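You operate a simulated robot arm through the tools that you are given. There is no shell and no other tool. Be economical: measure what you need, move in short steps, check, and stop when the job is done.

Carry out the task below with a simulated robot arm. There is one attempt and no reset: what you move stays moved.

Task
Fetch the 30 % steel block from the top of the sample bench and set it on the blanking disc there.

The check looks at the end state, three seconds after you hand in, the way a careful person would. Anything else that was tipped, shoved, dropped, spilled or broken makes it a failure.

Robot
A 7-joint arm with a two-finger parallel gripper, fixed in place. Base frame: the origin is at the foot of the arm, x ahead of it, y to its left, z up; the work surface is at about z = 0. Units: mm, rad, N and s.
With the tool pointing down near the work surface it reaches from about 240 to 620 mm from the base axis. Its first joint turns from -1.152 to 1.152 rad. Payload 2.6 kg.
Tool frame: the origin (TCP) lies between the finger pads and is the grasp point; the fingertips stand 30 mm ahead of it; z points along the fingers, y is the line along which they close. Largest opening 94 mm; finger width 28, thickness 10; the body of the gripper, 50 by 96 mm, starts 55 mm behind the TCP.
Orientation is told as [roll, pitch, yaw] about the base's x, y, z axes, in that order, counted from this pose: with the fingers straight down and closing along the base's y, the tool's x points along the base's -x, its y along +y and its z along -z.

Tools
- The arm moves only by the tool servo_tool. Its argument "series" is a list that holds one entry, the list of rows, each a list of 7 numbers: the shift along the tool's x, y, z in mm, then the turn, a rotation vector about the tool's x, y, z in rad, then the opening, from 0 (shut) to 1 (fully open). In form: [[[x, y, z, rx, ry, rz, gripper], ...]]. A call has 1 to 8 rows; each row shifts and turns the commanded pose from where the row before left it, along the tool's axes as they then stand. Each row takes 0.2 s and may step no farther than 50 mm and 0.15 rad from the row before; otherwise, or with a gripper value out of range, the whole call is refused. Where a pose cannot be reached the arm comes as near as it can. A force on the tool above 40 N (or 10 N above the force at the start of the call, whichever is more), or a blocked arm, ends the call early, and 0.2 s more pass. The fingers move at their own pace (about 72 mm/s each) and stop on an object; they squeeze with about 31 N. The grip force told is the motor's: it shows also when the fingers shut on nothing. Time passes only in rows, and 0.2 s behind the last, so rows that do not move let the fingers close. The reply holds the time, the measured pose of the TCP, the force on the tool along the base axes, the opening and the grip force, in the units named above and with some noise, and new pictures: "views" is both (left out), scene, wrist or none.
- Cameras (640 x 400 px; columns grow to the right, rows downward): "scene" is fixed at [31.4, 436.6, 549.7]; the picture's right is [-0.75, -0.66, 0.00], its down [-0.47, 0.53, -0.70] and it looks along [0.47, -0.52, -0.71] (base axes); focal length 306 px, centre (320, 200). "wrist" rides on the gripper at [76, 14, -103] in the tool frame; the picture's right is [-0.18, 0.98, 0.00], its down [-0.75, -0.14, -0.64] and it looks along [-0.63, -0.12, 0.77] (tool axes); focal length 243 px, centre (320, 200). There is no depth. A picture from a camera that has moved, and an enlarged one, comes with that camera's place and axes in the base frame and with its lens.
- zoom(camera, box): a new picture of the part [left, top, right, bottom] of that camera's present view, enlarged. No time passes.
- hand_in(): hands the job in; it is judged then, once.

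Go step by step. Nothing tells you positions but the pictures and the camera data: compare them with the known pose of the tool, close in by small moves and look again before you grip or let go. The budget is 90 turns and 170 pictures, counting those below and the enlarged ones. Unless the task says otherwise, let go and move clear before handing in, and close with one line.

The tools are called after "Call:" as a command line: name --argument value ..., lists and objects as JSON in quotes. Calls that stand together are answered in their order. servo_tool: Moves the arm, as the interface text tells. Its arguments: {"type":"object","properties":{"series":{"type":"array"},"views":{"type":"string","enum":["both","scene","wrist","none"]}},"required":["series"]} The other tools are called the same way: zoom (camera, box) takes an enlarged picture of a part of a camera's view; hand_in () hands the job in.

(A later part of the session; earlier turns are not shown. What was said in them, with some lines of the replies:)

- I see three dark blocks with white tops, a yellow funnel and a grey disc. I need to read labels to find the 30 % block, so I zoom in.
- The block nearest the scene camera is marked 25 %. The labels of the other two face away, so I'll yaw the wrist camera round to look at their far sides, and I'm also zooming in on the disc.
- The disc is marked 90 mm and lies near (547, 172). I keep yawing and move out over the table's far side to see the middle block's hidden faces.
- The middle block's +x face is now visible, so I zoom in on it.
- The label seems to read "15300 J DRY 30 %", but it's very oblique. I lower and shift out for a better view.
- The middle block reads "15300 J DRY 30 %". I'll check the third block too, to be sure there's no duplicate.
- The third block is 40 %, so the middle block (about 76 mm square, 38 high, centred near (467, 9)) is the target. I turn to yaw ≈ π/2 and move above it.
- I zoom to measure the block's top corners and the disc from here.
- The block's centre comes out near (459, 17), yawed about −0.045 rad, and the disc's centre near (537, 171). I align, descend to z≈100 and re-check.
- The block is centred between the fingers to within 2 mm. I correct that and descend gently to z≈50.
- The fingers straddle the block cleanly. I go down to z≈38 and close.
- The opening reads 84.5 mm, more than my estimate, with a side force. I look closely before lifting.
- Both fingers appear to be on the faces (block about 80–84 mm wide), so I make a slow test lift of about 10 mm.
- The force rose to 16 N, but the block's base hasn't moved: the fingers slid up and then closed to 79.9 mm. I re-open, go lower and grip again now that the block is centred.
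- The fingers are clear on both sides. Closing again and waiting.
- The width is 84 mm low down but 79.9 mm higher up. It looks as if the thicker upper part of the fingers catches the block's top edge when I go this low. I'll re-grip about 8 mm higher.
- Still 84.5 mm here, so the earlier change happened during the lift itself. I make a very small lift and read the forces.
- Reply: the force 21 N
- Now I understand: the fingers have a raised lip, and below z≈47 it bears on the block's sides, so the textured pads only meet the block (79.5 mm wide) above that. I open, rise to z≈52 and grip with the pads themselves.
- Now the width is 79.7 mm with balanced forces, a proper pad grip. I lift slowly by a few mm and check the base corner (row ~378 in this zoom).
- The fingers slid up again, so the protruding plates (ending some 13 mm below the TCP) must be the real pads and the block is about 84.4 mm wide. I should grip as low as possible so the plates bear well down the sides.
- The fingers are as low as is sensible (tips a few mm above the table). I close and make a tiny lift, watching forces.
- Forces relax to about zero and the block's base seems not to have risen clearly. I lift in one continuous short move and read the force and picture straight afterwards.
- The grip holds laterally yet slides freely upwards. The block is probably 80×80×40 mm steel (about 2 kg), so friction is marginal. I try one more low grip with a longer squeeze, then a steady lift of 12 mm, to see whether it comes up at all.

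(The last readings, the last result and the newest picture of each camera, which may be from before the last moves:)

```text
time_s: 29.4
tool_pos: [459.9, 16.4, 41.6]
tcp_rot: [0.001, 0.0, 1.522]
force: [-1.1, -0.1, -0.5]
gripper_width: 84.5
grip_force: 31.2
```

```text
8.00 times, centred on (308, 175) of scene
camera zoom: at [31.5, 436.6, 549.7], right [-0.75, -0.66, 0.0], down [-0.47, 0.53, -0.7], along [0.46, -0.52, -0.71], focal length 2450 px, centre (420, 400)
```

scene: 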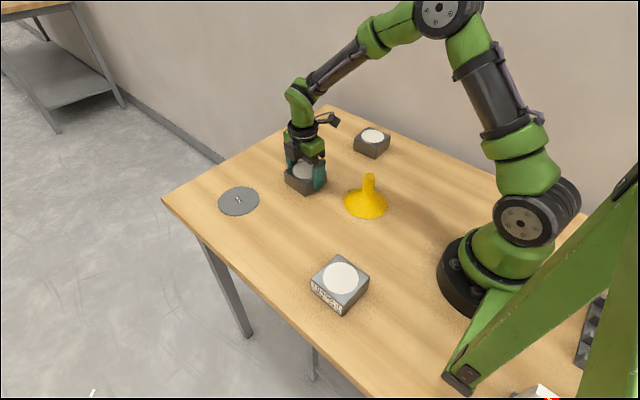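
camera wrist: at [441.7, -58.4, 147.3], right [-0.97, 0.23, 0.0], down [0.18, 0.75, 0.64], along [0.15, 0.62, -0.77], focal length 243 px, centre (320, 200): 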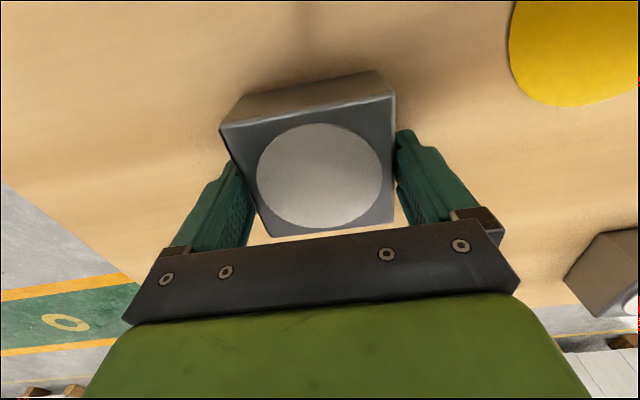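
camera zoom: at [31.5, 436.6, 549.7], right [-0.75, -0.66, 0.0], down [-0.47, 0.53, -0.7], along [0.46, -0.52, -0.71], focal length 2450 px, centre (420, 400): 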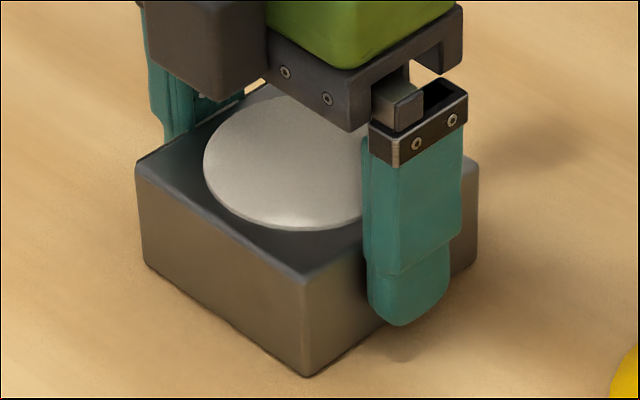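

Lift speed may matter, as contact seems to creep under slow motion. I re-grip low and make one brisk 20 mm lift, then look.

Call:
servo_tool --series '[[[0, 0, 0, 0, 0, 0, 0.97], [0, 0, 0, 0, 0, 0, 0.97], [0, 0, 8, 0, 0, 0, 0.97], [0, 0, 0, 0, 0, 0, 0.97], [0, 0, 0, 0, 0, 0, 0.4], [0, 0, 0, 0, 0, 0, 0.4], [0, 0, 0, 0, 0, 0, 0.4], [0, 0, -15, 0, 0, 0, 0.4]]]' --views "scene"

Call:
zoom --camera "scene" --box '[280, 150, 335, 200]'

```text
time_s: 31.2
tool_pos: [459.0, 16.6, 47.6]
tcp_rot: [0.004, 0.001, 1.524]
force: [1.1, -0.6, -24.6]
gripper_width: 84.1
grip_force: 30.5
```

scene: 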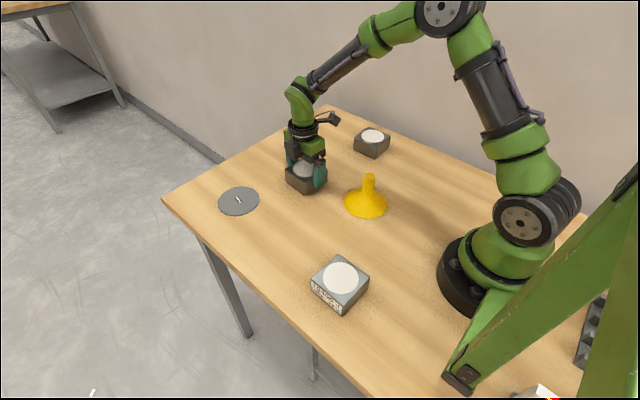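

```text
8.00 times, centred on (308, 175) of scene
camera zoom: at [31.5, 436.6, 549.7], right [-0.75, -0.66, 0.0], down [-0.47, 0.53, -0.7], along [0.46, -0.52, -0.71], focal length 2450 px, centre (420, 400)
```

zoom: 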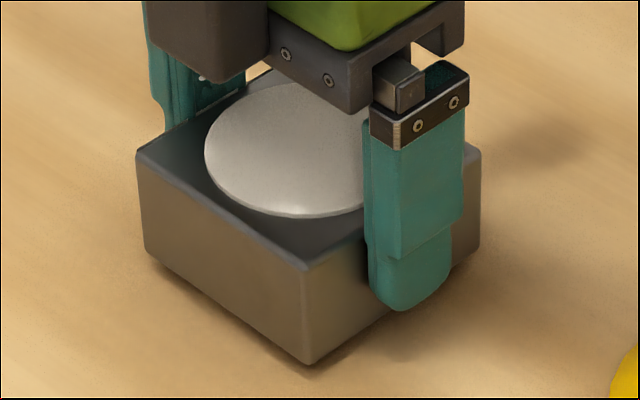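

It came up this time: 24.6 N load, and the base rose about 5 mm while slipping somewhat. I hold for one row to see how fast it creeps.

Call:
servo_tool --series '[[[0, 0, 0, 0, 0, 0, 0.4]]]' --views "none"

Call:
zoom --camera "scene" --box '[280, 150, 335, 200]'

```text
time_s: 31.6
tool_pos: [460.9, 16.8, 49.7]
tcp_rot: [-0.002, 0.0, 1.524]
force: [-5.1, 0.8, -3.9]
gripper_width: 80.0
grip_force: 30.8
```

```text
8.00 times, centred on (308, 175) of scene
camera zoom: at [31.4, 436.6, 549.7], right [-0.75, -0.66, 0.0], down [-0.47, 0.53, -0.7], along [0.47, -0.52, -0.71], focal length 2450 px, centre (420, 400)
```

zoom: 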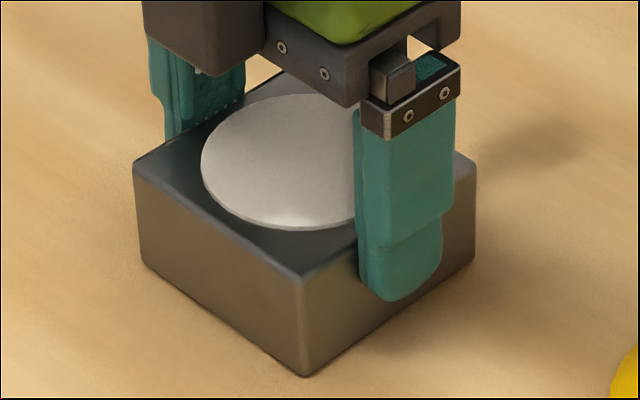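

It sinks at roughly 20 mm/s: the grip creeps like a viscous contact, so short brisk hops will work and the landings are soft. First I hop the block to about (537, 70), just short of the disc in y, to verify the behaviour.

Call:
servo_tool --series '[[[0, 0, 0, 0, 0, 0, 0.97], [0, 0, 0, 0, 0, 0, 0.97], [0, 0, 8, 0, 0, 0, 0.97], [0, 0, 7, 0, 0, 0, 0.97], [0, 0, 0, 0, 0, 0, 0.4], [0, 0, 0, 0, 0, 0, 0.4], [0, 0, 0, 0, 0, 0, 0.4]]]' --views "none"

Call:
servo_tool --series '[[[0, 0, -12, 0, 0, 0, 0.4], [-28.8, -37.2, -5, 0, 0, 0, 0.4], [-28.8, -37.2, -4, 0, 0, 0, 0.4], [0, 0, 0, 0, 0, 0, 0.4], [0, 0, 0, 0, 0, 0, 0.4], [0, 0, 0, 0, 0, 0, 0.4]]]'

Call:
zoom --camera "scene" --box '[205, 140, 305, 230]'

```text
time_s: 33.2
tool_pos: [461.5, 17.1, 34.6]
tcp_rot: [0.0, -0.001, 1.525]
force: [3.0, 0.2, 1.5]
gripper_width: 84.3
grip_force: 31.2
```

```text
time_s: 34.6
tool_pos: [537.9, 70.5, 54.4]
tcp_rot: [0.003, -0.001, 1.525]
force: [-1.6, -0.2, -20.0]
gripper_width: 80.0
grip_force: 31.5
camera wrist: at [518.5, -4.4, 156.3], right [-0.97, 0.23, 0.0], down [0.18, 0.75, 0.64], along [0.15, 0.62, -0.77], focal length 243 px, centre (320, 200)
```

scene: 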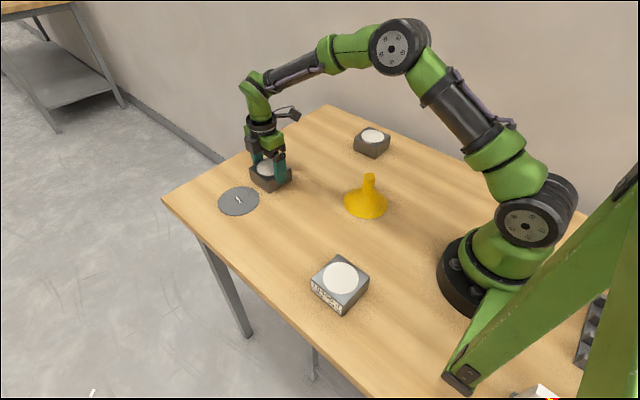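
wrist: 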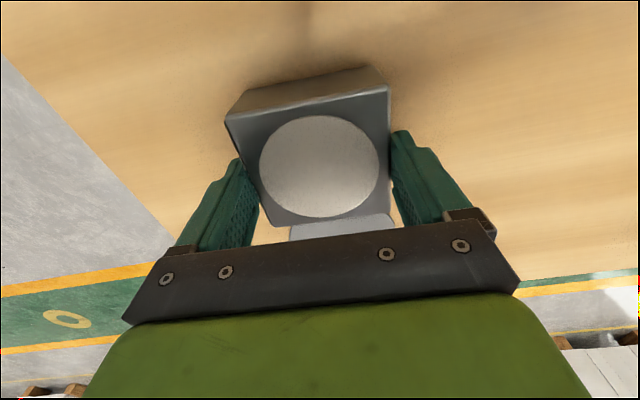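

```text
4.44 times, centred on (255, 185) of scene
camera zoom: at [31.5, 436.6, 549.7], right [-0.75, -0.66, 0.0], down [-0.47, 0.53, -0.7], along [0.46, -0.52, -0.71], focal length 1361 px, centre (609, 267)
```

zoom: 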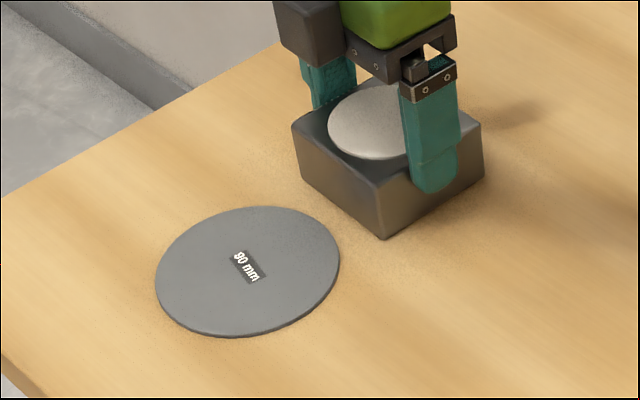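

The hop worked cleanly. I let it settle, release, rise and measure the block and disc together before the final hop.

Call:
servo_tool --series '[[[0, 0, 0, 0, 0, 0, 0.4], [0, 0, 0, 0, 0, 0, 0.4], [0, 0, 0, 0, 0, 0, 1], [0, 0, 0, 0, 0, 0, 1], [0, 0, -40, 0, 0, 0, 1], [0, 0, -45, 0, 0, 0, 1], [0, 0, -35, 0, 0, 0, 1], [0, 0, 0, 0, 0, 0, 1]]]'

Call:
zoom --camera "wrist" --box '[230, 30, 430, 240]'

Call:
zoom --camera "scene" --box '[205, 140, 305, 230]'

```text
time_s: 36.4
tool_pos: [537.7, 69.7, 174.6]
tcp_rot: [0.0, 0.0, 1.524]
force: [-0.2, -0.3, 0.0]
gripper_width: 94.4
grip_force: 0.1
camera wrist: at [519.3, -4.8, 277.8], right [-0.97, 0.23, 0.0], down [0.18, 0.75, 0.64], along [0.15, 0.62, -0.77], focal length 243 px, centre (320, 200)
```

scene: 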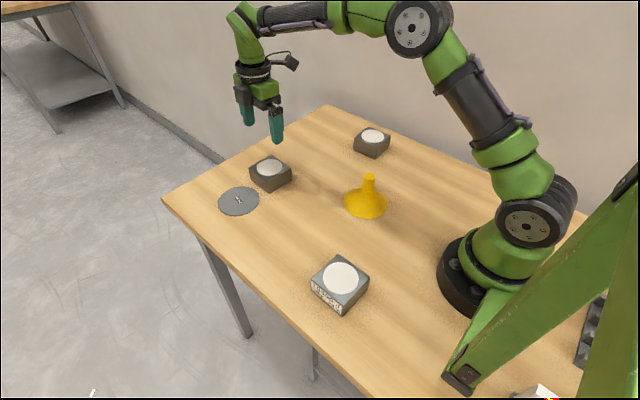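
wrist: 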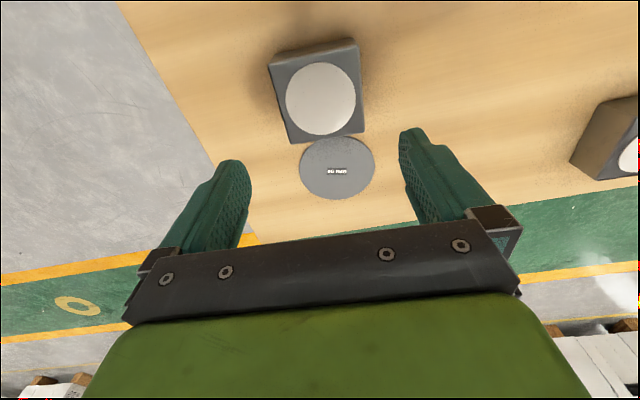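

```text
1.90 times, centred on (330, 135) of wrist
camera zoom: at [519.3, -4.8, 277.8], right [-0.97, 0.23, 0.0], down [0.18, 0.75, 0.64], along [0.15, 0.62, -0.77], focal length 462 px, centre (301, 324)
```

zoom: 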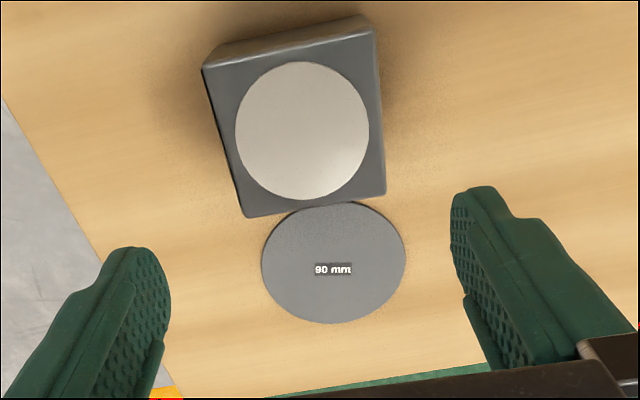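

```text
4.44 times, centred on (255, 185) of scene
camera zoom: at [31.4, 436.6, 549.7], right [-0.75, -0.66, 0.0], down [-0.47, 0.53, -0.7], along [0.47, -0.52, -0.71], focal length 1361 px, centre (609, 267)
```

zoom: 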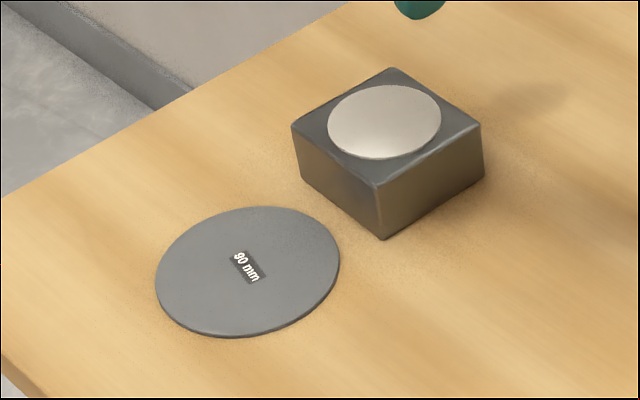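

Block centre sits at tool (1.8, 0.5) and disc centre at tool (−104, 3), so the final hop is −106 mm along tool x and +2.5 mm along y. I descend and grip low again.

Call:
servo_tool --series '[[[1.5, 0.5, 45, 0, 0, 0, 1], [0, 0, 45, 0, 0, 0, 1], [0, 0, 30, 0, 0, 0, 1], [0, 0, 12, 0, 0, 0, 1], [0, 0, 9, 0, 0, 0, 1], [0, 0, 0, 0, 0, 0, 0.97]]]'

```text
time_s: 37.8
tool_pos: [538.6, 68.1, 34.2]
tcp_rot: [0.0, -0.001, 1.525]
force: [0.2, -0.2, 0.2]
gripper_width: 91.2
grip_force: 0.1
camera wrist: at [518.4, -6.1, 136.3], right [-0.97, 0.23, 0.0], down [0.18, 0.75, 0.64], along [0.15, 0.62, -0.77], focal length 243 px, centre (320, 200)
```

scene: 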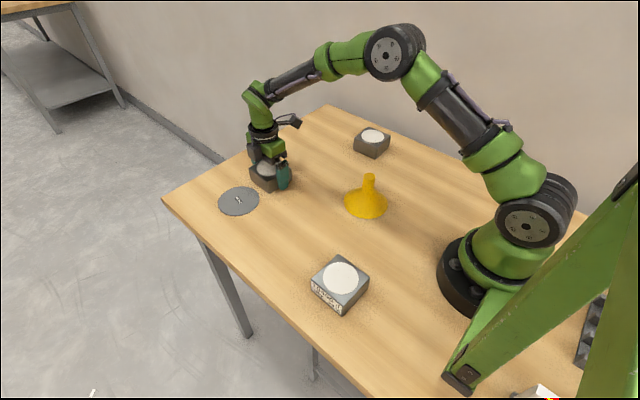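
wrist: 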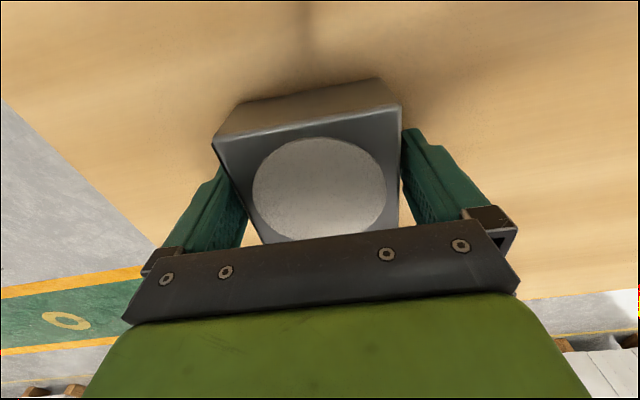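

The fingers straddle the block. Now I close, then make the final brisk hop onto the disc and let it creep down softly.

Call:
servo_tool --series '[[[0, 0, 0, 0, 0, 0, 0.4], [0, 0, 0, 0, 0, 0, 0.4], [0, 0, 0, 0, 0, 0, 0.4]]]' --views "none"

Call:
servo_tool --series '[[[0, 0, -19, 0, 0, 0, 0.4], [-35.5, 0.8, -4, 0, 0, 0, 0.4], [-35.5, 0.8, -4, 0, 0, 0, 0.4], [-35, 0.9, -3, 0, 0, 0, 0.4], [0, 0, 0, 0, 0, 0, 0.4], [0, 0, 0, 0, 0, 0, 0.4], [0, 0, 0, 0, 0, 0, 0.4], [0, 0, 0, 0, 0, 0, 0.4]]]'

Call:
zoom --camera "scene" --box '[190, 140, 290, 230]'

```text
time_s: 38.6
tool_pos: [537.9, 68.3, 33.7]
tcp_rot: [0.001, 0.0, 1.524]
force: [3.5, 0.8, -0.2]
gripper_width: 84.5
grip_force: 30.9
```

```text
time_s: 40.4
tool_pos: [538.9, 173.7, 63.6]
tcp_rot: [0.001, 0.001, 1.524]
force: [0.4, -1.0, -20.4]
gripper_width: 80.1
grip_force: 30.8
camera wrist: at [519.6, 99.9, 165.6], right [-0.97, 0.23, 0.0], down [0.18, 0.75, 0.64], along [0.15, 0.62, -0.77], focal length 243 px, centre (320, 200)
```

scene: 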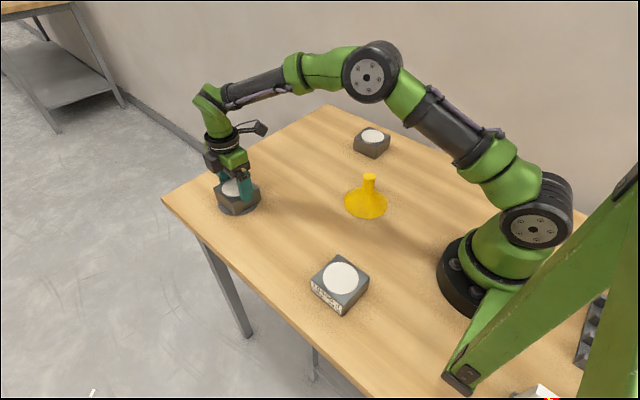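
wrist: 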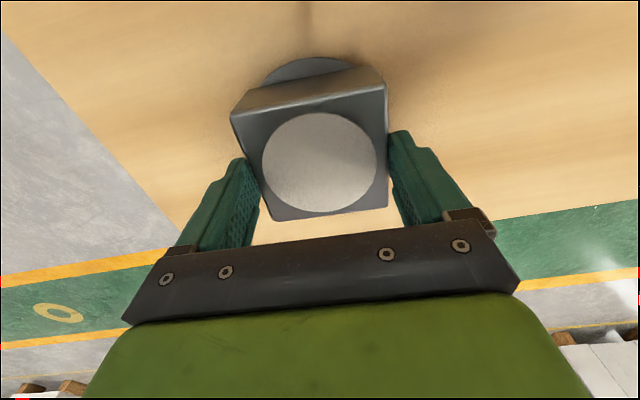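

```text
4.44 times, centred on (240, 185) of scene
camera zoom: at [31.5, 436.6, 549.7], right [-0.75, -0.66, 0.0], down [-0.47, 0.53, -0.7], along [0.46, -0.52, -0.71], focal length 1361 px, centre (676, 267)
```

zoom: 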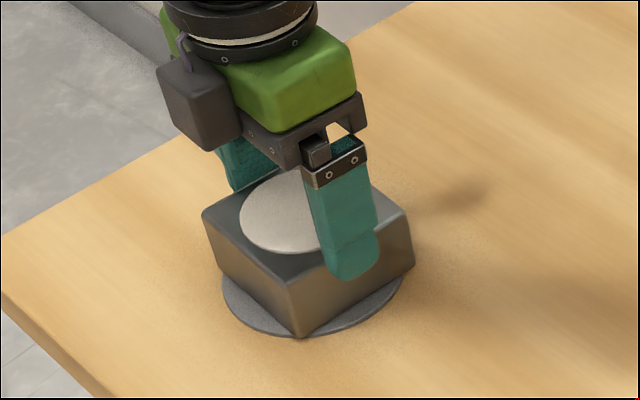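

The block is over the disc, still hanging (−20 N). I lower gently until the load goes off.

Call:
servo_tool --series '[[[0, 0, 1, 0, 0, 0, 0.4], [0, 0, 1, 0, 0, 0, 0.4], [0, 0, 1, 0, 0, 0, 0.4], [0, 0, 1, 0, 0, 0, 0.4]]]' --views "none"

Call:
zoom --camera "scene" --box '[205, 160, 275, 223]'

Call:
zoom --camera "wrist" --box '[180, 40, 440, 250]'

```text
time_s: 41.4
tool_pos: [540.2, 174.5, 62.4]
tcp_rot: [-0.003, -0.002, 1.524]
force: [-8.3, -2.3, 11.8]
gripper_width: 79.5
grip_force: 31.4
```

```text
6.35 times, centred on (240, 192) of scene
camera zoom: at [31.4, 436.5, 549.8], right [-0.75, -0.66, 0.0], down [-0.47, 0.53, -0.7], along [0.47, -0.52, -0.71], focal length 1944 px, centre (828, 254)
```

zoom: 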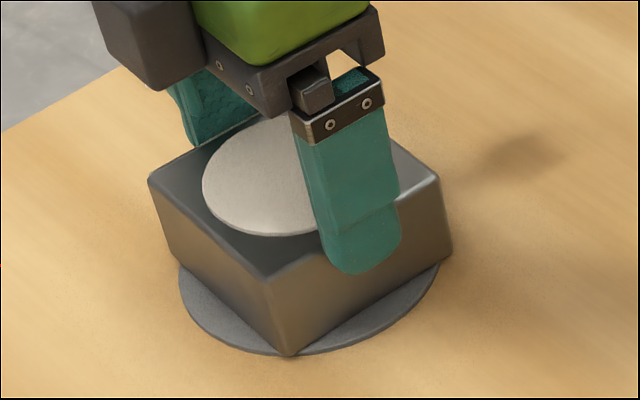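

```text
1.90 times, centred on (310, 145) of wrist
camera zoom: at [520.4, 100.2, 164.6], right [-0.97, 0.23, 0.0], down [0.17, 0.74, 0.64], along [0.15, 0.63, -0.77], focal length 462 px, centre (339, 305)
```

zoom: 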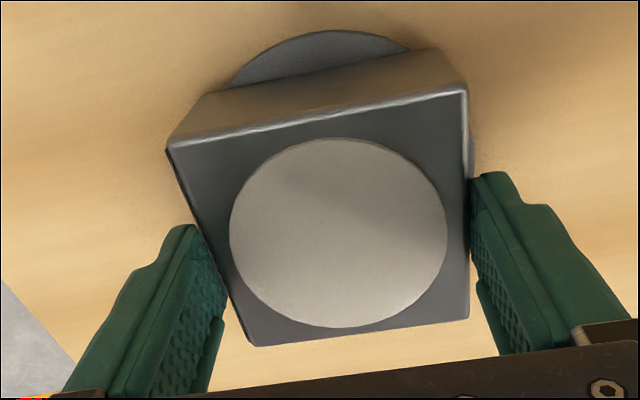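

The load has gone onto the disc. I release, hold still a moment, then rise clear and inspect the placement.

Call:
servo_tool --series '[[[0, 0, 0, 0, 0, 0, 0.4], [0, 0, 0, 0, 0, 0, 0.4], [0, 0, 0, 0, 0, 0, 1], [0, 0, 0, 0, 0, 0, 1], [0, 0, -20, 0, 0, 0, 1], [0, 0, -40, 0, 0, 0, 1], [0, 0, -45, 0, 0, 0, 1], [0, 0, 0, 0, 0, 0, 1]]]'

Call:
zoom --camera "scene" --box '[205, 160, 275, 223]'

Call:
zoom --camera "wrist" --box '[240, 30, 400, 170]'

```text
time_s: 43.2
tool_pos: [540.4, 174.5, 165.6]
tcp_rot: [0.0, 0.0, 1.523]
force: [-0.1, 0.4, 0.7]
gripper_width: 93.9
grip_force: 0.0
camera wrist: at [520.1, 100.1, 268.3], right [-0.97, 0.23, 0.0], down [0.18, 0.75, 0.64], along [0.15, 0.62, -0.77], focal length 243 px, centre (320, 200)
```

scene: 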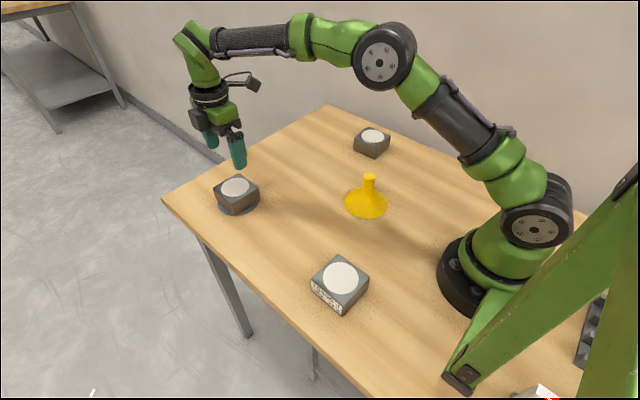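
wrist: 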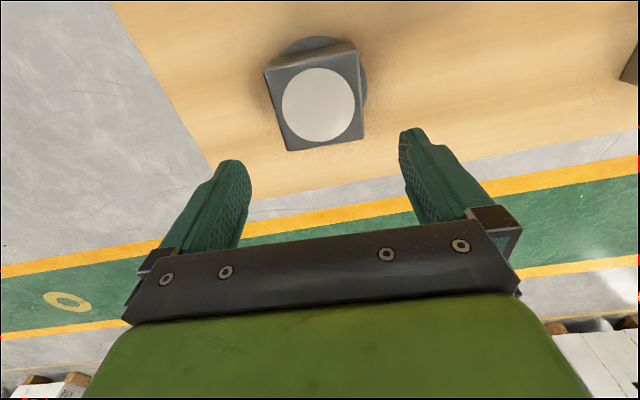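

```text
6.35 times, centred on (240, 192) of scene
camera zoom: at [31.4, 436.6, 549.7], right [-0.75, -0.66, 0.0], down [-0.47, 0.53, -0.7], along [0.47, -0.52, -0.71], focal length 1944 px, centre (828, 254)
```

zoom: 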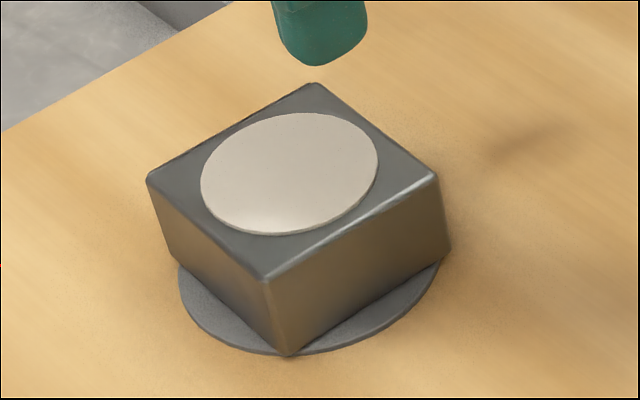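

```text
2.86 times, centred on (320, 100) of wrist
camera zoom: at [520.1, 100.1, 268.3], right [-0.97, 0.23, 0.0], down [0.18, 0.75, 0.64], along [0.15, 0.62, -0.77], focal length 693 px, centre (320, 486)
```

zoom: 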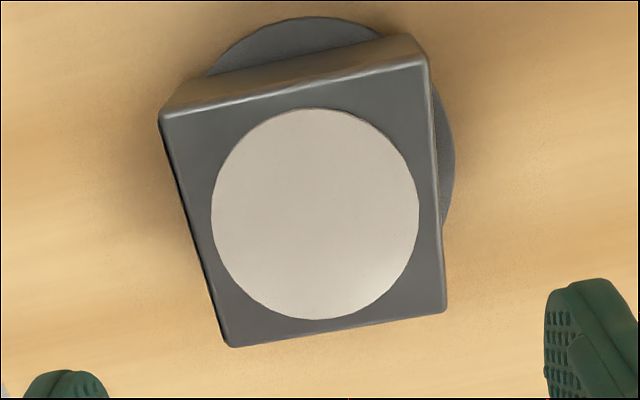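

The 30 % block rests flat on the disc, about 4–5 mm off centre. The disc and the other objects have not moved and the gripper is open and clear, so I hand in.

Call:
hand_in

```text
The job is handed in.
```

The 30 % steel block is on the 90 mm blanking disc, about 4–5 mm off centre, with the gripper open and clear and nothing else moved. The grip slipped slowly under the block's weight, so I carried it over in two short hops with one set-down on the bench between.
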